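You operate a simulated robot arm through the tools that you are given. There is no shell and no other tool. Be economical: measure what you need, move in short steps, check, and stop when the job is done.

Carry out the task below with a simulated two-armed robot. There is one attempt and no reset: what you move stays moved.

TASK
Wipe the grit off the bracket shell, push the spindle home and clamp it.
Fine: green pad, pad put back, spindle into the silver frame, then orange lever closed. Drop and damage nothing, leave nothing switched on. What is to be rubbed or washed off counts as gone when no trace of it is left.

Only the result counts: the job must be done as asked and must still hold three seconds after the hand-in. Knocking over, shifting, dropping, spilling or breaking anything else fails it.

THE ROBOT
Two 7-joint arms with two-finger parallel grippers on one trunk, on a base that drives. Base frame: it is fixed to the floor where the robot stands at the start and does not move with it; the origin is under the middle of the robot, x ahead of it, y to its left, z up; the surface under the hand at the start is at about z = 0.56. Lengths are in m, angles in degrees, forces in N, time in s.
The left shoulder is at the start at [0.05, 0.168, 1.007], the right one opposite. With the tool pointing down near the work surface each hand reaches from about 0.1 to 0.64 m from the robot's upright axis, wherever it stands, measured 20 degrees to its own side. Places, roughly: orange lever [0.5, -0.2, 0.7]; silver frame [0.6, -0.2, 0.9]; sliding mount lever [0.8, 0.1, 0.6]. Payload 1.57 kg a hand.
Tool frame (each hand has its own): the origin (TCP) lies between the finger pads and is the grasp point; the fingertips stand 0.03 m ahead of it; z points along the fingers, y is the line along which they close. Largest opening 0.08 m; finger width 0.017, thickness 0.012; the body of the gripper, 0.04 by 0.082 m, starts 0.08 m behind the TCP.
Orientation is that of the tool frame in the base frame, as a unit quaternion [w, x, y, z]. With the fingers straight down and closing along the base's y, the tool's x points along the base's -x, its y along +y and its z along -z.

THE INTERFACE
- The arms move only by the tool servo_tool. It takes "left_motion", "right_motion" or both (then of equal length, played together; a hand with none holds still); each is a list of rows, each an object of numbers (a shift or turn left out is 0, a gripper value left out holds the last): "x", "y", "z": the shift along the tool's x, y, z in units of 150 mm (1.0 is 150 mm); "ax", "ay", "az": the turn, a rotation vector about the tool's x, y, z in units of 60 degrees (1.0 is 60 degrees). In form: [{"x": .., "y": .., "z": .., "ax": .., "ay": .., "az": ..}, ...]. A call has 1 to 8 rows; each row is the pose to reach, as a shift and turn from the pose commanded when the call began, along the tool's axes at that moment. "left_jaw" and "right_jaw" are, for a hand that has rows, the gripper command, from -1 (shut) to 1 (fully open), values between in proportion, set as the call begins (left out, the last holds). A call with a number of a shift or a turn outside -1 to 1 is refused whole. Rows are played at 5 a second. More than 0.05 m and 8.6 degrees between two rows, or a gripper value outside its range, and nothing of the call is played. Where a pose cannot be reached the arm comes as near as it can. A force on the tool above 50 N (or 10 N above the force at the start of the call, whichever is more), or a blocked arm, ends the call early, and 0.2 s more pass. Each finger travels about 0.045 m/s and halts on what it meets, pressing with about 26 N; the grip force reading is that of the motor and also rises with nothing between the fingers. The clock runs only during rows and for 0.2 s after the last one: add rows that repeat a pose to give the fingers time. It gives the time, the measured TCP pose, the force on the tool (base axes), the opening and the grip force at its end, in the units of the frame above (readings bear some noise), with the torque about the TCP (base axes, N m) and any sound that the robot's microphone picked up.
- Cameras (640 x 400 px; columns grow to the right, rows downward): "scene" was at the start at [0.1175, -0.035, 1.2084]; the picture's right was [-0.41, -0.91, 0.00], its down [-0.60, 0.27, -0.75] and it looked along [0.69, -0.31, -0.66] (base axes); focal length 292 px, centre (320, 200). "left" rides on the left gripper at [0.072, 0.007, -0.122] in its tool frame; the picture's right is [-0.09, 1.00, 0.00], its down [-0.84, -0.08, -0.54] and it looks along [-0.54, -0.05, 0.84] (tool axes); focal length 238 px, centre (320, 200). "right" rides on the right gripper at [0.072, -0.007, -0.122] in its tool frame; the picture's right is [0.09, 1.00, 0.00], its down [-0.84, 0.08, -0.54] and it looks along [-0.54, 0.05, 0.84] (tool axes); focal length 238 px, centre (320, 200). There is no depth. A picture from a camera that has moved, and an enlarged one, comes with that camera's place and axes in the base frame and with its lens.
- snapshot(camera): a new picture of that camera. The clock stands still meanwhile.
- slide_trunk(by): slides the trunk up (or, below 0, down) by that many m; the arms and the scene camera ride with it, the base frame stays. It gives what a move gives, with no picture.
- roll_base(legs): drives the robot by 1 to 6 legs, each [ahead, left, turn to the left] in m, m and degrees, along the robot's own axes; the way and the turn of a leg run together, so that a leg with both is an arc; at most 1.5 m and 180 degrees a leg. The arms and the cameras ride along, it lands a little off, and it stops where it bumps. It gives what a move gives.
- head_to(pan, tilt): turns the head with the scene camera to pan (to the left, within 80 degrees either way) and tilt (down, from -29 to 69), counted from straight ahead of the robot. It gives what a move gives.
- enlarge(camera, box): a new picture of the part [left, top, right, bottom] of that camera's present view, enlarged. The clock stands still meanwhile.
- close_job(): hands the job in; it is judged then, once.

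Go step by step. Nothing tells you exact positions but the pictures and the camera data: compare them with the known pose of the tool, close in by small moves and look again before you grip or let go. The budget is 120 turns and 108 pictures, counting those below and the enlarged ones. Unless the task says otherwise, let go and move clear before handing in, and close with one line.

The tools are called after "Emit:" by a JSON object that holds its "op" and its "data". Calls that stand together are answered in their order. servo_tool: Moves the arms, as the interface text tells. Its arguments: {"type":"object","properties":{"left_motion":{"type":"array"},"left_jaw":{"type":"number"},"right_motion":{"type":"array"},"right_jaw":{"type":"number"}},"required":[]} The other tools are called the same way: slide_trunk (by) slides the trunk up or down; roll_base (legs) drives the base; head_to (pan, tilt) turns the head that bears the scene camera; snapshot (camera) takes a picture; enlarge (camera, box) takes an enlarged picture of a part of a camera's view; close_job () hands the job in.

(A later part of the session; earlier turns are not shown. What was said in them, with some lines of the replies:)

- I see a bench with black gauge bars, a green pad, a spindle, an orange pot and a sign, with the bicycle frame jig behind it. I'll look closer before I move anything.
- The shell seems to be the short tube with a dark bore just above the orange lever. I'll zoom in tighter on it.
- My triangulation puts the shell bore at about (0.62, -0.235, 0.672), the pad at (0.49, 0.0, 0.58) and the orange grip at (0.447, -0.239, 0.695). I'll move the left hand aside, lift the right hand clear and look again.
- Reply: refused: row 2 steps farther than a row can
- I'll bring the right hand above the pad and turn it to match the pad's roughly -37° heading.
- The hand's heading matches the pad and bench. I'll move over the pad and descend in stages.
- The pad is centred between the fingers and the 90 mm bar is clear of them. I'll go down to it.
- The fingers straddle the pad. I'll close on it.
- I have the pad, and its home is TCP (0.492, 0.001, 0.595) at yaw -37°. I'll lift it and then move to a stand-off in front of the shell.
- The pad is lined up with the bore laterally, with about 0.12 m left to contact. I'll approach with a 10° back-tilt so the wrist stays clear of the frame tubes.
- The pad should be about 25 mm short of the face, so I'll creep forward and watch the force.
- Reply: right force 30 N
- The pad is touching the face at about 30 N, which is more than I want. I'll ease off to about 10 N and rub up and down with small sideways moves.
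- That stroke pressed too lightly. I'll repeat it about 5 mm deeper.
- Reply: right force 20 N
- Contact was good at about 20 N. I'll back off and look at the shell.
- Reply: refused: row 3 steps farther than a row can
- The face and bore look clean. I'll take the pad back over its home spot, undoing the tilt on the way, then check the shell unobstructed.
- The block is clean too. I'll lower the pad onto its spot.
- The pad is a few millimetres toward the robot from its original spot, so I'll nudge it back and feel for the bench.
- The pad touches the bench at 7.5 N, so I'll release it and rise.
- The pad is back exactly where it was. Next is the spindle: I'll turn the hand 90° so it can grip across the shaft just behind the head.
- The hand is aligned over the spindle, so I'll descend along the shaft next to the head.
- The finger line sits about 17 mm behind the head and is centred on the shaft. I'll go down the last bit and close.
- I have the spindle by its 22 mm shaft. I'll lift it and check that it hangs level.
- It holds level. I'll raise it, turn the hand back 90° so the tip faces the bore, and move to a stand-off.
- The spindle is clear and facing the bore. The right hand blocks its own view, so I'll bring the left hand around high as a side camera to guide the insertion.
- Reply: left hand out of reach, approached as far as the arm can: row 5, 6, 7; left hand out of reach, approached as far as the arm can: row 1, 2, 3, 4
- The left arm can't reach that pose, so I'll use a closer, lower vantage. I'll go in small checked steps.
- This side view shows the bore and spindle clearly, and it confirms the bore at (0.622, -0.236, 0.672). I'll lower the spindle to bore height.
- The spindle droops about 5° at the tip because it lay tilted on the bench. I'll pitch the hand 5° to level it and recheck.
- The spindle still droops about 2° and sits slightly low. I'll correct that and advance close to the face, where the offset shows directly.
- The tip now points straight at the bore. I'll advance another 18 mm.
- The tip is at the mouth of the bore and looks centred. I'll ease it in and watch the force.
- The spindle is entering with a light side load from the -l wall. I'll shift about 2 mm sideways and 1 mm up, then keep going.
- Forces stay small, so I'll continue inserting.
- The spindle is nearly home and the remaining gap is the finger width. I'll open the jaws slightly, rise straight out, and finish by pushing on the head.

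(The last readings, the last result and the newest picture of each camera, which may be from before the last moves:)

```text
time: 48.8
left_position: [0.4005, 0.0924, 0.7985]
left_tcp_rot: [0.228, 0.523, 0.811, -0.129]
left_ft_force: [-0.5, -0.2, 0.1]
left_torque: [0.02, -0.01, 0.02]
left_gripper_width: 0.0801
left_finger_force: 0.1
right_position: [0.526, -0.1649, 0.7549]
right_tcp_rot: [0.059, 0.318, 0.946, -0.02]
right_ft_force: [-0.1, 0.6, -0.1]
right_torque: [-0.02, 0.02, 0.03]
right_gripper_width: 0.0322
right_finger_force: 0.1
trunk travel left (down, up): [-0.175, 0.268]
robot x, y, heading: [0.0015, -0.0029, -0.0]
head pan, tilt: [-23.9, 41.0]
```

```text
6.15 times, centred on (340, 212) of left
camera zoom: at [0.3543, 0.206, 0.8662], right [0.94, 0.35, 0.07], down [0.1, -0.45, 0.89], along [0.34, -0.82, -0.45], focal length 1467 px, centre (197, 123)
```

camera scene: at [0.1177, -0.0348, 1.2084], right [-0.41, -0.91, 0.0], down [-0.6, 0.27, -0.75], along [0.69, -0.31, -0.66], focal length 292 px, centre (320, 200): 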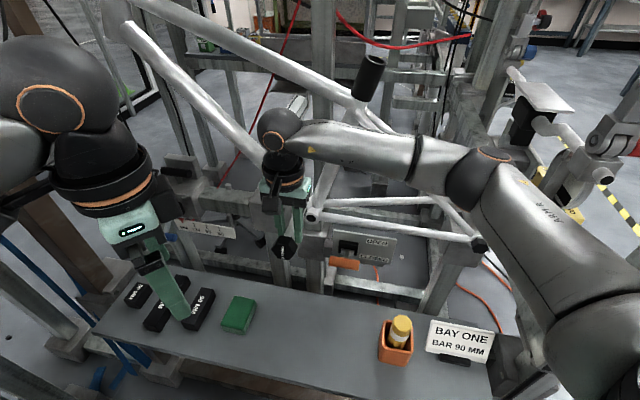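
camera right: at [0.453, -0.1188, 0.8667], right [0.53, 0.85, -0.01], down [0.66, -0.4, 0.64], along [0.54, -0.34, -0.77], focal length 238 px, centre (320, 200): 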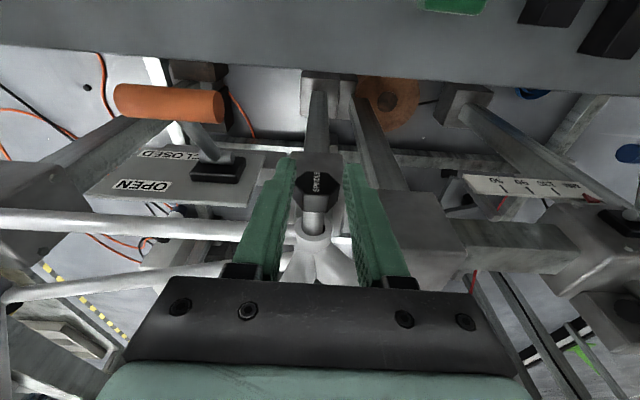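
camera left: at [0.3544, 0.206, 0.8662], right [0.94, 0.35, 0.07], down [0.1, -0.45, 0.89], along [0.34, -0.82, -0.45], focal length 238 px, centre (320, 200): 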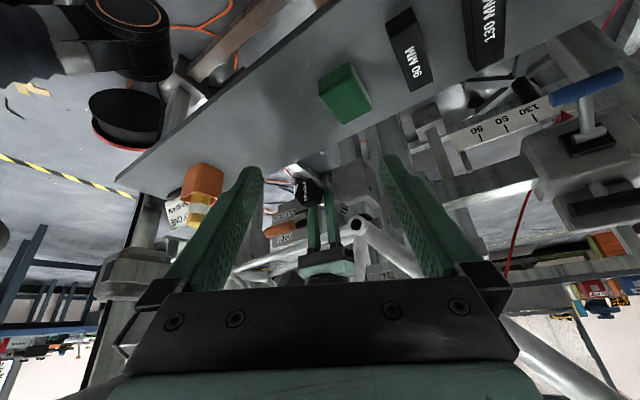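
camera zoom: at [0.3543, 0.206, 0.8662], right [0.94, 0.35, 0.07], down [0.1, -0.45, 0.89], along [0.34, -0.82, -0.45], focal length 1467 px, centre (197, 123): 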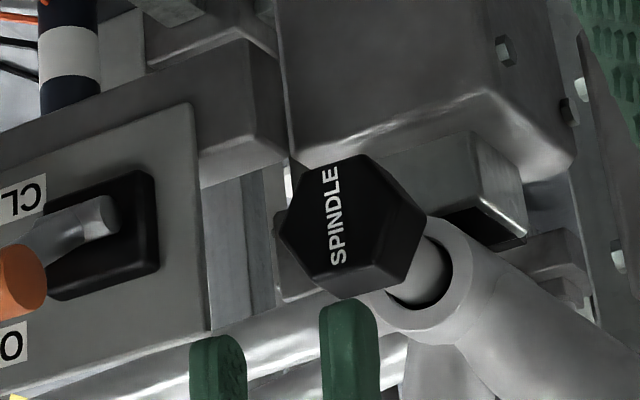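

The spindle is sitting securely in the bore. I'll close the jaws, lower them behind the head and push.

Emit:
{"op": "servo_tool", "data": {"right_motion": [{"x": 0, "z": 0.0}, {"x": 0.0, "z": 0.0}, {"x": 0.02, "z": 0.15}, {"x": 0.04, "z": 0.3}, {"x": 0.054, "z": 0.44}], "right_jaw": -1}}

Emit:
{"op": "enlarge", "data": {"camera": "left", "box": [290, 180, 390, 245]}}

Emit:
{"op": "snapshot", "data": {"camera": "right"}}

```text
time: 50.0
left_position: [0.401, 0.0927, 0.7978]
left_tcp_rot: [0.228, 0.523, 0.811, -0.129]
left_ft_force: [0.0, 0.2, 0.5]
left_torque: [0.0, 0.02, 0.0]
left_gripper_width: 0.0802
left_finger_force: 0.0
right_position: [0.5228, -0.1633, 0.688]
right_tcp_rot: [0.057, 0.317, 0.947, -0.019]
right_ft_force: [-0.8, -0.5, 0.3]
right_torque: [0.04, -0.01, -0.03]
right_gripper_width: 0.0
right_finger_force: 21.0
trunk travel left (down, up): [-0.175, 0.268]
robot x, y, heading: [0.002, -0.0003, 0.4]
head pan, tilt: [-23.9, 41.0]
```

```text
6.15 times, centred on (340, 212) of left
camera zoom: at [0.3544, 0.206, 0.8662], right [0.94, 0.35, 0.07], down [0.1, -0.45, 0.89], along [0.34, -0.82, -0.45], focal length 1467 px, centre (197, 123)
```

zoom: 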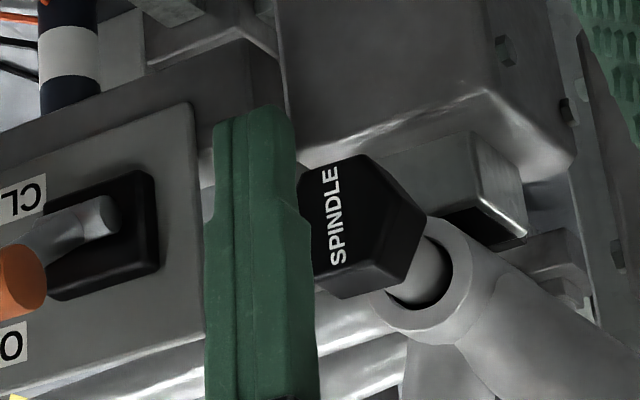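

```text
41 pictures are left
camera right: at [0.4502, -0.1171, 0.8], right [0.53, 0.85, -0.01], down [0.66, -0.4, 0.64], along [0.54, -0.34, -0.77], focal length 238 px, centre (320, 200)
```

right: 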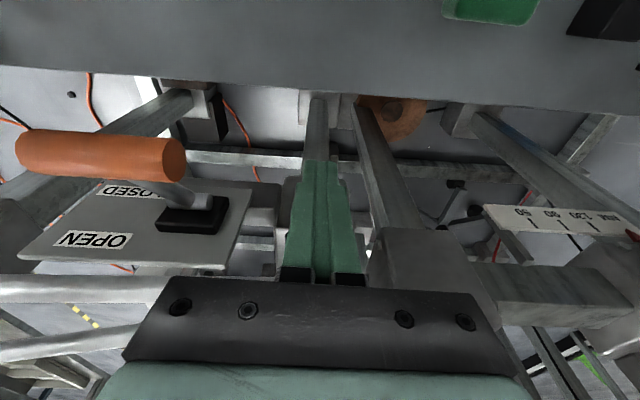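

Emit:
{"op": "servo_tool", "data": {"right_motion": [{"x": -0.1, "z": 0.012}, {"x": -0.18, "z": 0.022}, {"x": -0.25, "z": 0.031}, {"x": -0.32, "z": 0.039}]}}

Emit:
{"op": "enlarge", "data": {"camera": "left", "box": [290, 180, 390, 245]}}

```text
time: 51.0
left_position: [0.4004, 0.0927, 0.7974]
left_tcp_rot: [0.227, 0.523, 0.811, -0.13]
left_ft_force: [-0.7, 0.0, 0.2]
left_torque: [-0.01, 0.0, 0.0]
left_gripper_width: 0.0798
left_finger_force: 0.1
right_position: [0.5645, -0.1916, 0.6876]
right_tcp_rot: [0.057, 0.317, 0.946, -0.019]
right_ft_force: [-0.9, 1.2, 0.1]
right_torque: [0.04, 0.02, -0.01]
right_gripper_width: 0.0002
right_finger_force: 21.3
trunk travel left (down, up): [-0.175, 0.268]
robot x, y, heading: [-0.0016, 0.0047, 0.2]
head pan, tilt: [-23.9, 41.0]
```

```text
6.15 times, centred on (340, 212) of left
camera zoom: at [0.3543, 0.2061, 0.8662], right [0.94, 0.35, 0.07], down [0.1, -0.45, 0.89], along [0.34, -0.82, -0.45], focal length 1467 px, centre (197, 123)
```

zoom: 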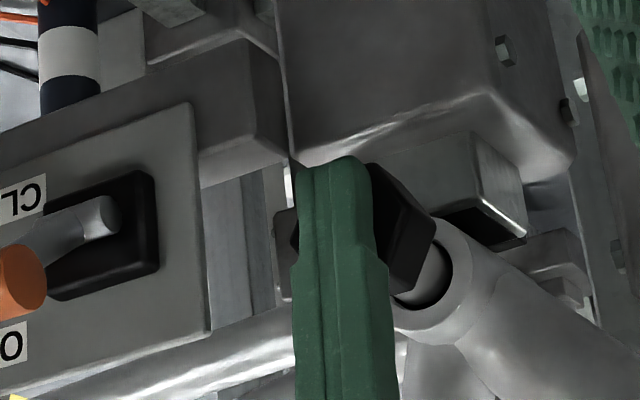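

Emit:
{"op": "servo_tool", "data": {"right_motion": [{"x": -0.04, "z": 0.005}, {"x": -0.08, "z": 0.01}, {"x": -0.11, "z": 0.0135}, {"x": -0.14, "z": 0.017}]}}

Emit:
{"op": "enlarge", "data": {"camera": "left", "box": [290, 180, 390, 245]}}

```text
time: 52.0
left_position: [0.4012, 0.0929, 0.7988]
left_tcp_rot: [0.227, 0.522, 0.812, -0.13]
left_ft_force: [-0.5, -1.3, 1.1]
left_torque: [-0.01, -0.01, -0.03]
left_gripper_width: 0.0799
left_finger_force: 0.1
right_position: [0.5796, -0.2045, 0.6878]
right_tcp_rot: [0.058, 0.316, 0.947, -0.019]
right_ft_force: [0.4, 0.7, -0.6]
right_torque: [-0.02, -0.02, -0.02]
right_gripper_width: 0.0003
right_finger_force: 21.3
trunk travel left (down, up): [-0.175, 0.268]
robot x, y, heading: [-0.0011, 0.0034, 0.1]
head pan, tilt: [-23.9, 41.0]
```

```text
6.15 times, centred on (340, 212) of left
camera zoom: at [0.3543, 0.206, 0.8662], right [0.94, 0.35, 0.07], down [0.1, -0.45, 0.89], along [0.34, -0.82, -0.45], focal length 1467 px, centre (197, 123)
```

zoom: 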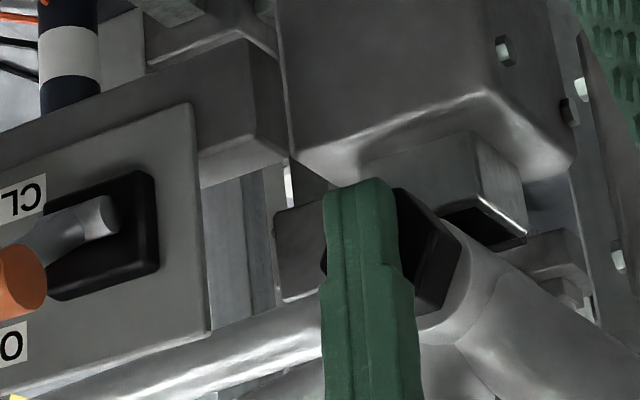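

Emit:
{"op": "servo_tool", "data": {"right_motion": [{"x": -0.025, "z": 0.003}, {"x": -0.045, "z": 0.0055}, {"x": -0.065, "z": 0.008}]}}

Emit:
{"op": "enlarge", "data": {"camera": "left", "box": [320, 200, 380, 240]}}

```text
time: 52.8
left_position: [0.3993, 0.093, 0.7989]
left_tcp_rot: [0.228, 0.523, 0.811, -0.131]
left_ft_force: [0.0, 0.6, 0.4]
left_torque: [-0.05, 0.0, 0.0]
left_gripper_width: 0.0799
left_finger_force: 0.0
right_position: [0.5869, -0.2083, 0.6884]
right_tcp_rot: [0.054, 0.316, 0.947, -0.019]
right_ft_force: [-18.5, 6.1, 1.6]
right_torque: [0.2, 0.52, -0.06]
right_gripper_width: 0.0001
right_finger_force: 21.8
trunk travel left (down, up): [-0.175, 0.268]
robot x, y, heading: [0.0036, -0.0025, -0.3]
head pan, tilt: [-23.9, 41.0]
```

```text
10.00 times, centred on (350, 220) of left
camera zoom: at [0.3534, 0.2064, 0.8666], right [0.94, 0.35, 0.07], down [0.1, -0.45, 0.89], along [0.34, -0.82, -0.45], focal length 2384 px, centre (20, 0)
```

zoom: 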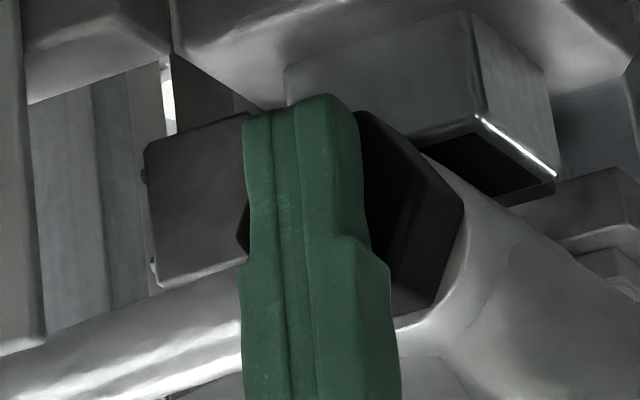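

The force rose to about 20 N, so the head is seating. I'll give one slightly firmer press, then back off and inspect.

Emit:
{"op": "servo_tool", "data": {"right_motion": [{"x": -0.02, "z": 0.002}, {"x": -0.03, "z": 0.003}]}}

Emit:
{"op": "servo_tool", "data": {"right_motion": [{"x": 0.1, "z": -0.01}, {"x": 0.3, "z": -0.1}, {"x": 0.4, "z": -0.35}, {"x": 0.45, "z": -0.6}, {"x": 0.5, "z": -0.85}]}}

Emit:
{"op": "enlarge", "data": {"camera": "left", "box": [320, 200, 380, 240]}}

Emit:
{"op": "snapshot", "data": {"camera": "scene"}}

```text
time: 53.4
left_position: [0.4, 0.0921, 0.7998]
left_tcp_rot: [0.228, 0.523, 0.811, -0.129]
left_ft_force: [-0.2, 0.6, 0.2]
left_torque: [0.02, -0.03, -0.03]
left_gripper_width: 0.0802
left_finger_force: 0.0
right_position: [0.5856, -0.2092, 0.6883]
right_tcp_rot: [0.05, 0.315, 0.947, -0.02]
right_ft_force: [-36.8, 13.8, 0.7]
right_torque: [0.46, 1.03, -0.16]
right_gripper_width: 0.0
right_finger_force: 21.4
trunk travel left (down, up): [-0.175, 0.268]
robot x, y, heading: [0.003, 0.0005, -0.1]
head pan, tilt: [-23.9, 41.0]
```

```text
time: 54.6
left_position: [0.4008, 0.0934, 0.7976]
left_tcp_rot: [0.228, 0.522, 0.812, -0.13]
left_ft_force: [0.0, -0.6, -0.3]
left_torque: [0.02, -0.01, -0.02]
left_gripper_width: 0.0804
left_finger_force: 0.1
right_position: [0.5197, -0.1587, 0.8068]
right_tcp_rot: [0.057, 0.317, 0.946, -0.02]
right_ft_force: [-0.3, 0.4, -0.5]
right_torque: [-0.03, -0.02, -0.03]
right_gripper_width: 0.0001
right_finger_force: 20.9
trunk travel left (down, up): [-0.175, 0.268]
robot x, y, heading: [-0.0006, 0.0058, 0.0]
head pan, tilt: [-23.9, 41.0]
```

```text
10.00 times, centred on (350, 220) of left
camera zoom: at [0.3543, 0.2061, 0.8662], right [0.94, 0.35, 0.07], down [0.1, -0.45, 0.89], along [0.34, -0.82, -0.45], focal length 2384 px, centre (20, 0)
```

zoom: 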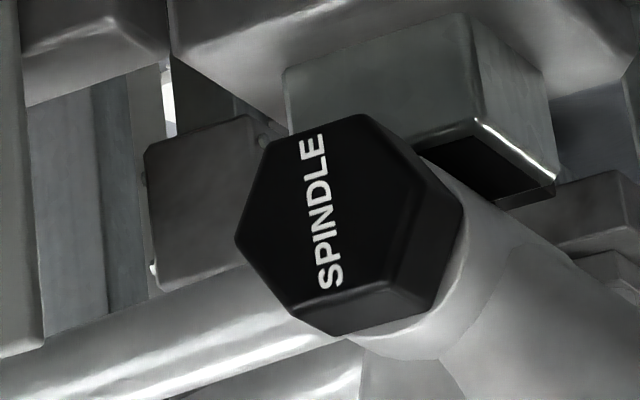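

```text
36 pictures are left
camera scene: at [0.1174, -0.0349, 1.2084], right [-0.41, -0.91, 0.0], down [-0.6, 0.27, -0.75], along [0.69, -0.31, -0.66], focal length 292 px, centre (320, 200)
```

scene: 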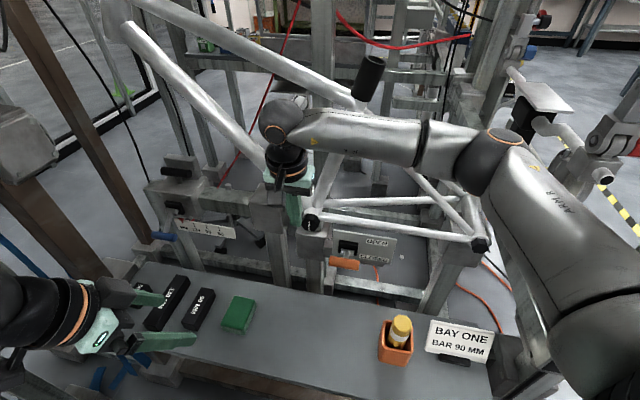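

The spindle head is flush on the shell. The lever handle is at about (0.447, -0.239, 0.696), hinged at (0.517, -0.29, 0.641) and pointing up toward OPEN, so it has to swing down to CLOSED. I'll move the closed fingers above the handle.

Emit:
{"op": "servo_tool", "data": {"right_motion": [{"x": 0.1, "y": -0.1, "z": -0.05}, {"x": 0.14, "y": -0.35, "z": -0.05}, {"x": 0.144, "y": -0.6, "z": 0.05}, {"x": 0.144, "y": -0.72, "z": 0.197}]}}

Emit:
{"op": "enlarge", "data": {"camera": "left", "box": [240, 180, 400, 280]}}

Emit:
{"op": "snapshot", "data": {"camera": "right"}}

```text
time: 55.6
left_position: [0.3997, 0.0927, 0.7997]
left_tcp_rot: [0.227, 0.523, 0.811, -0.13]
left_ft_force: [0.1, -0.1, -0.8]
left_torque: [-0.02, -0.02, 0.02]
left_gripper_width: 0.0801
left_finger_force: 0.2
right_position: [0.4385, -0.2325, 0.7749]
right_tcp_rot: [0.059, 0.318, 0.946, -0.019]
right_ft_force: [-0.3, 0.3, -0.2]
right_torque: [0.01, 0.02, -0.01]
right_gripper_width: 0.0
right_finger_force: 20.9
trunk travel left (down, up): [-0.175, 0.268]
robot x, y, heading: [-0.0024, 0.0021, 0.1]
head pan, tilt: [-23.9, 41.0]
```

```text
4.00 times, centred on (320, 230) of left
camera zoom: at [0.3543, 0.206, 0.8663], right [0.94, 0.35, 0.07], down [0.1, -0.45, 0.89], along [0.34, -0.82, -0.45], focal length 953 px, centre (320, 80)
```

zoom: 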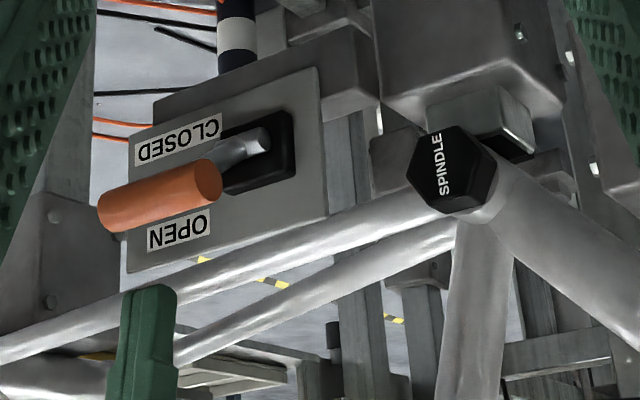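

```text
34 pictures are left
camera right: at [0.3652, -0.1872, 0.8862], right [0.53, 0.85, -0.01], down [0.66, -0.4, 0.64], along [0.54, -0.34, -0.77], focal length 238 px, centre (320, 200)
```

right: 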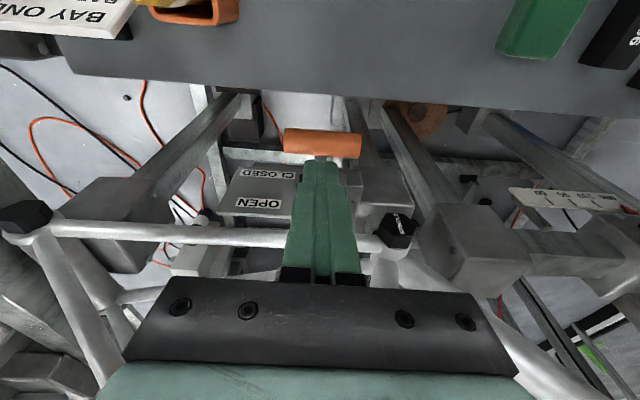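

The fingers are right over the handle. I'll press down along the lever's arc, starting with the first part.

Emit:
{"op": "servo_tool", "data": {"right_motion": [{"x": -0.009, "z": 0.2}, {"x": -0.005, "z": 0.256}, {"x": 0.03, "z": 0.315}, {"x": 0.066, "z": 0.375}]}}

Emit:
{"op": "enlarge", "data": {"camera": "left", "box": [240, 180, 400, 280]}}

```text
time: 56.6
left_position: [0.4004, 0.0921, 0.7987]
left_tcp_rot: [0.228, 0.523, 0.811, -0.13]
left_ft_force: [-0.4, -0.2, 0.0]
left_torque: [0.0, 0.02, -0.02]
left_gripper_width: 0.08
left_finger_force: 0.1
right_position: [0.4382, -0.2321, 0.717]
right_tcp_rot: [0.058, 0.317, 0.946, -0.02]
right_ft_force: [-0.9, -0.1, 1.0]
right_torque: [0.0, -0.01, 0.02]
right_gripper_width: 0.0001
right_finger_force: 21.5
trunk travel left (down, up): [-0.175, 0.268]
robot x, y, heading: [-0.0006, 0.0002, -0.0]
head pan, tilt: [-23.9, 41.0]
```

```text
4.00 times, centred on (320, 230) of left
camera zoom: at [0.3544, 0.2061, 0.8662], right [0.94, 0.35, 0.07], down [0.1, -0.45, 0.89], along [0.34, -0.82, -0.45], focal length 953 px, centre (320, 80)
```

zoom: 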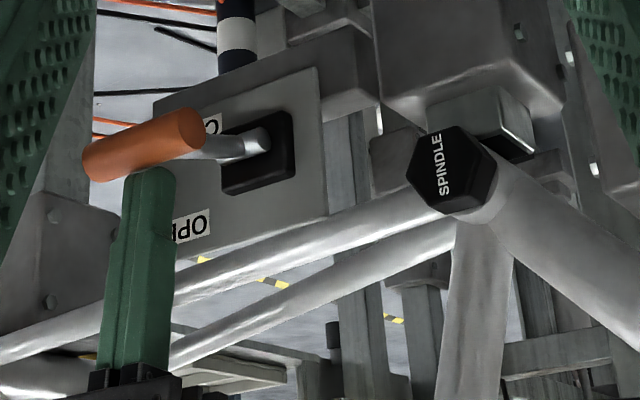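

The lever moves freely under the fingers, so I'll keep following the arc down.

Emit:
{"op": "servo_tool", "data": {"right_motion": [{"x": 0.04, "z": 0.109}, {"x": 0.068, "z": 0.227}, {"x": 0.07, "z": 0.347}, {"x": 0.057, "z": 0.463}]}}

Emit:
{"op": "enlarge", "data": {"camera": "left", "box": [240, 160, 400, 260]}}

Emit:
{"op": "snapshot", "data": {"camera": "right"}}

```text
time: 57.6
left_position: [0.4005, 0.0913, 0.7985]
left_tcp_rot: [0.227, 0.523, 0.811, -0.129]
left_ft_force: [-0.6, -0.8, 0.5]
left_torque: [0.01, 0.0, 0.03]
left_gripper_width: 0.0798
left_finger_force: 0.0
right_position: [0.4375, -0.2329, 0.6472]
right_tcp_rot: [0.058, 0.317, 0.947, -0.019]
right_ft_force: [-0.2, -0.1, 0.6]
right_torque: [0.02, -0.02, -0.03]
right_gripper_width: 0.0001
right_finger_force: 21.3
trunk travel left (down, up): [-0.175, 0.268]
robot x, y, heading: [0.0013, -0.0006, -0.1]
head pan, tilt: [-23.9, 41.0]
```

```text
4.00 times, centred on (320, 210) of left
camera zoom: at [0.3543, 0.206, 0.8662], right [0.94, 0.35, 0.07], down [0.1, -0.45, 0.89], along [0.34, -0.82, -0.45], focal length 953 px, centre (320, 160)
```

zoom: 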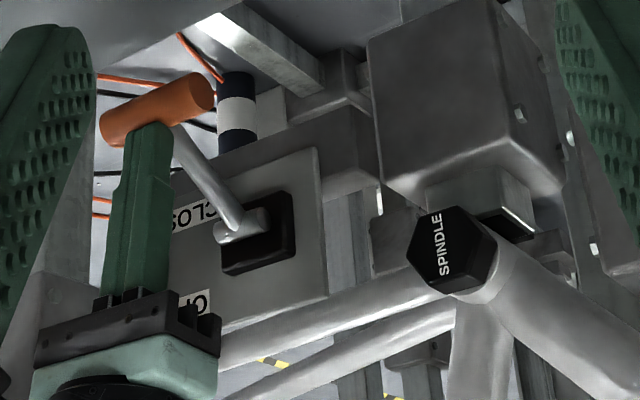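

```text
31 pictures are left
camera right: at [0.3642, -0.1871, 0.7576], right [0.53, 0.85, -0.01], down [0.66, -0.4, 0.64], along [0.54, -0.34, -0.77], focal length 238 px, centre (320, 200)
```

right: 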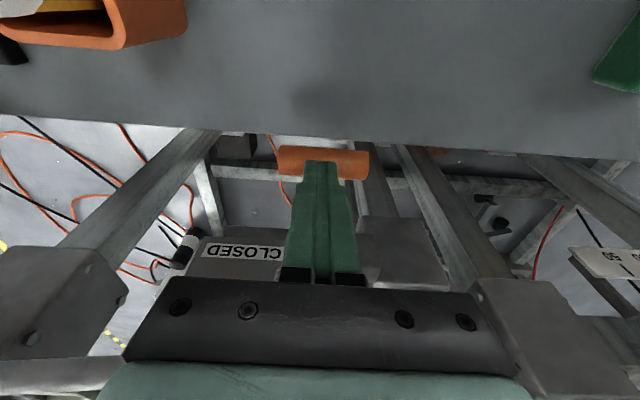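

Emit:
{"op": "servo_tool", "data": {"right_motion": [{"x": -0.02, "z": 0.056}, {"x": -0.04, "z": 0.112}, {"x": -0.081, "z": 0.218}, {"x": -0.112, "z": 0.266}, {"x": -0.143, "z": 0.313}]}}

Emit:
{"op": "enlarge", "data": {"camera": "left", "box": [240, 150, 400, 250]}}

Emit:
{"op": "snapshot", "data": {"camera": "right"}}

```text
time: 58.2
left_position: [0.3991, 0.0913, 0.7998]
left_tcp_rot: [0.229, 0.523, 0.811, -0.13]
left_ft_force: [0.1, 0.5, 0.5]
left_torque: [-0.01, -0.01, 0.02]
left_gripper_width: 0.0803
left_finger_force: 0.1
right_position: [0.439, -0.2335, 0.6419]
right_tcp_rot: [0.055, 0.315, 0.947, -0.016]
right_ft_force: [-16.7, 1.4, 27.2]
right_torque: [-0.24, 0.3, 0.08]
right_gripper_width: 0.0001
right_finger_force: 20.9
trunk travel left (down, up): [-0.175, 0.268]
robot x, y, heading: [0.0003, -0.0012, 0.1]
head pan, tilt: [-23.9, 41.0]
stopped in row 2 (right hand): the force on the tool passed its limit at 61 N (the readings are from after the stop); the commanded pose is now the measured one
```

```text
4.00 times, centred on (320, 200) of left
camera zoom: at [0.3524, 0.2061, 0.8674], right [0.94, 0.34, 0.08], down [0.09, -0.45, 0.89], along [0.34, -0.82, -0.45], focal length 953 px, centre (320, 200)
```

zoom: 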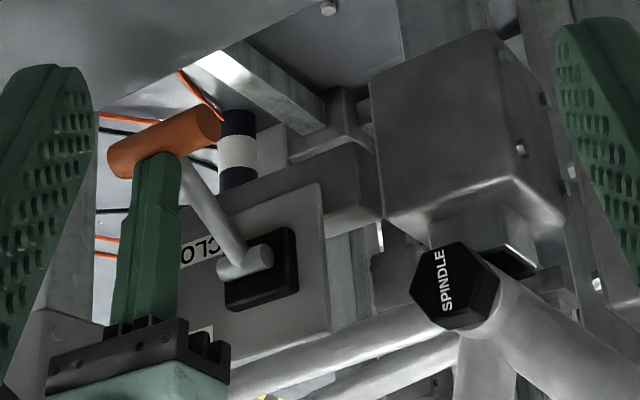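

```text
29 pictures are left
camera right: at [0.3669, -0.1881, 0.7535], right [0.52, 0.85, -0.01], down [0.66, -0.4, 0.64], along [0.54, -0.34, -0.77], focal length 238 px, centre (320, 200)
```

right: 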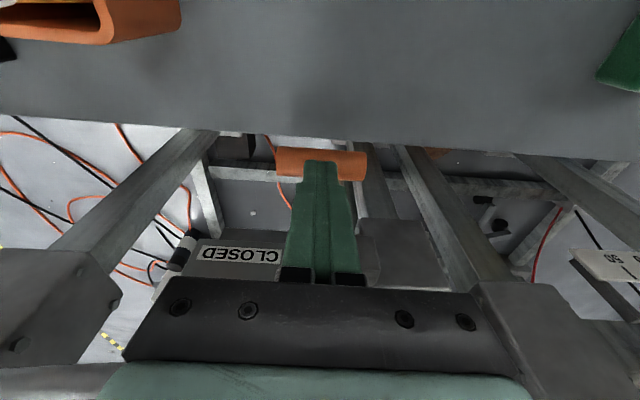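

The lever hit a firm stop at about -27°, well above the bench. I'll back off and see whether it stays down.

Emit:
{"op": "servo_tool", "data": {"right_motion": [{"z": -0.1}, {"z": -0.3}, {"z": -0.6}, {"z": -0.9}]}}

Emit:
{"op": "enlarge", "data": {"camera": "left", "box": [240, 150, 400, 250]}}

Emit:
{"op": "enlarge", "data": {"camera": "scene", "box": [280, 200, 440, 300]}}

```text
time: 59.2
left_position: [0.4002, 0.0923, 0.7985]
left_tcp_rot: [0.228, 0.522, 0.812, -0.13]
left_ft_force: [-0.6, -0.5, 0.3]
left_torque: [0.03, -0.01, 0.01]
left_gripper_width: 0.08
left_finger_force: 0.1
right_position: [0.4278, -0.2247, 0.774]
right_tcp_rot: [0.055, 0.315, 0.947, -0.018]
right_ft_force: [0.2, 0.1, 0.5]
right_torque: [-0.03, 0.0, 0.02]
right_gripper_width: 0.0002
right_finger_force: 21.4
trunk travel left (down, up): [-0.175, 0.268]
robot x, y, heading: [-0.0015, 0.0003, 0.3]
head pan, tilt: [-23.9, 41.0]
```

```text
4.00 times, centred on (320, 200) of left
camera zoom: at [0.3541, 0.2058, 0.8662], right [0.94, 0.34, 0.07], down [0.1, -0.45, 0.89], along [0.34, -0.82, -0.45], focal length 953 px, centre (320, 200)
```

zoom: 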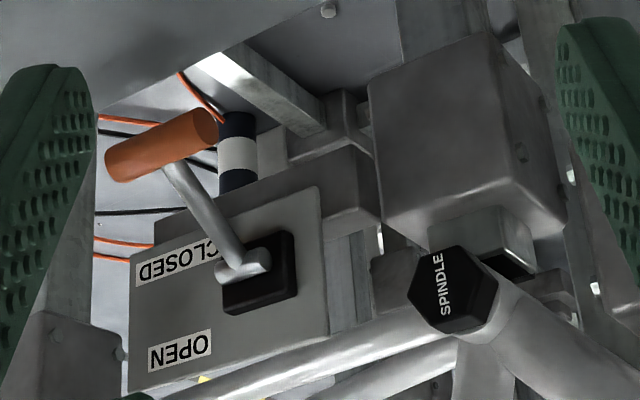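

```text
4.00 times, centred on (360, 250) of scene
camera zoom: at [0.117, -0.035, 1.2084], right [-0.41, -0.91, 0.0], down [-0.6, 0.27, -0.75], along [0.69, -0.31, -0.66], focal length 1168 px, centre (160, 0)
```

zoom: 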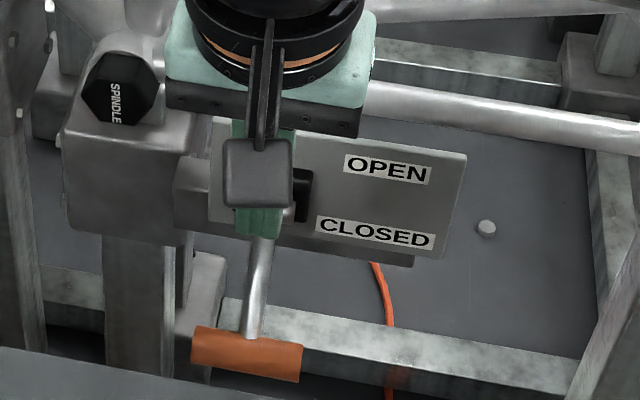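

The lever stays down at CLOSED. I'll withdraw the right hand and do a final check.

Emit:
{"op": "servo_tool", "data": {"right_motion": [{"z": -0.25, "x": 0.1}, {"z": -0.5, "x": 0.3}, {"z": -0.75, "x": 0.5}, {"z": -0.9, "x": 0.7}], "right_jaw": 0}}

Emit:
{"op": "snapshot", "data": {"camera": "scene"}}

Emit:
{"op": "enlarge", "data": {"camera": "scene", "box": [280, 190, 360, 240]}}

Emit:
{"op": "enlarge", "data": {"camera": "left", "box": [320, 200, 380, 240]}}

```text
time: 60.2
left_position: [0.4013, 0.0911, 0.7992]
left_tcp_rot: [0.227, 0.524, 0.811, -0.13]
left_ft_force: [0.6, -0.2, -0.3]
left_torque: [0.02, -0.01, 0.03]
left_gripper_width: 0.08
left_finger_force: 0.1
right_position: [0.331, -0.1546, 0.8966]
right_tcp_rot: [0.055, 0.316, 0.947, -0.02]
right_ft_force: [-0.8, -0.6, 0.0]
right_torque: [-0.02, 0.0, -0.01]
right_gripper_width: 0.0399
right_finger_force: 0.0
trunk travel left (down, up): [-0.175, 0.268]
robot x, y, heading: [-0.0007, 0.0, 0.2]
head pan, tilt: [-23.9, 41.0]
```

```text
26 pictures are left
camera scene: at [0.117, -0.035, 1.2084], right [-0.41, -0.91, 0.0], down [-0.6, 0.27, -0.75], along [0.69, -0.31, -0.66], focal length 292 px, centre (320, 200)
```

scene: 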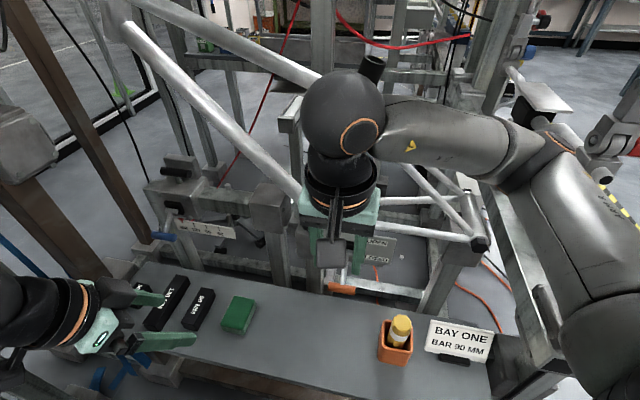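

```text
8.00 times, centred on (320, 215) of scene
camera zoom: at [0.117, -0.035, 1.2084], right [-0.41, -0.91, 0.0], down [-0.6, 0.27, -0.75], along [0.69, -0.31, -0.66], focal length 2337 px, centre (320, 80)
```

zoom: 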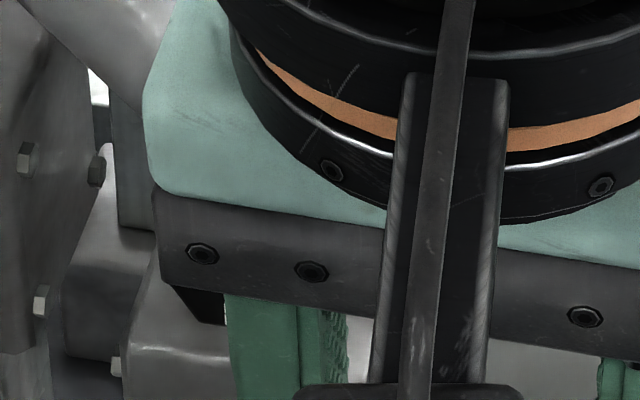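

```text
10.00 times, centred on (350, 220) of left
camera zoom: at [0.3541, 0.2059, 0.8662], right [0.94, 0.34, 0.07], down [0.1, -0.45, 0.89], along [0.34, -0.82, -0.45], focal length 2384 px, centre (20, 0)
```

zoom: 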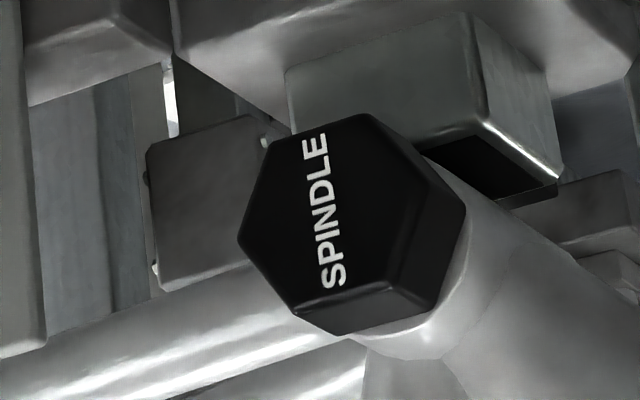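

The shell is clean, the pad is back in place, the spindle head is flush and the lever is at CLOSED, with both hands clear. I'm handing in.

Emit:
{"op": "close_job", "data": {}}

```text
The job is handed in.
```

I wiped the shell until no grit showed in the pictures, put the green pad back in its place, pushed the spindle home in the silver frame and closed the orange lever. The job is handed in; I haven't been told the verdict.
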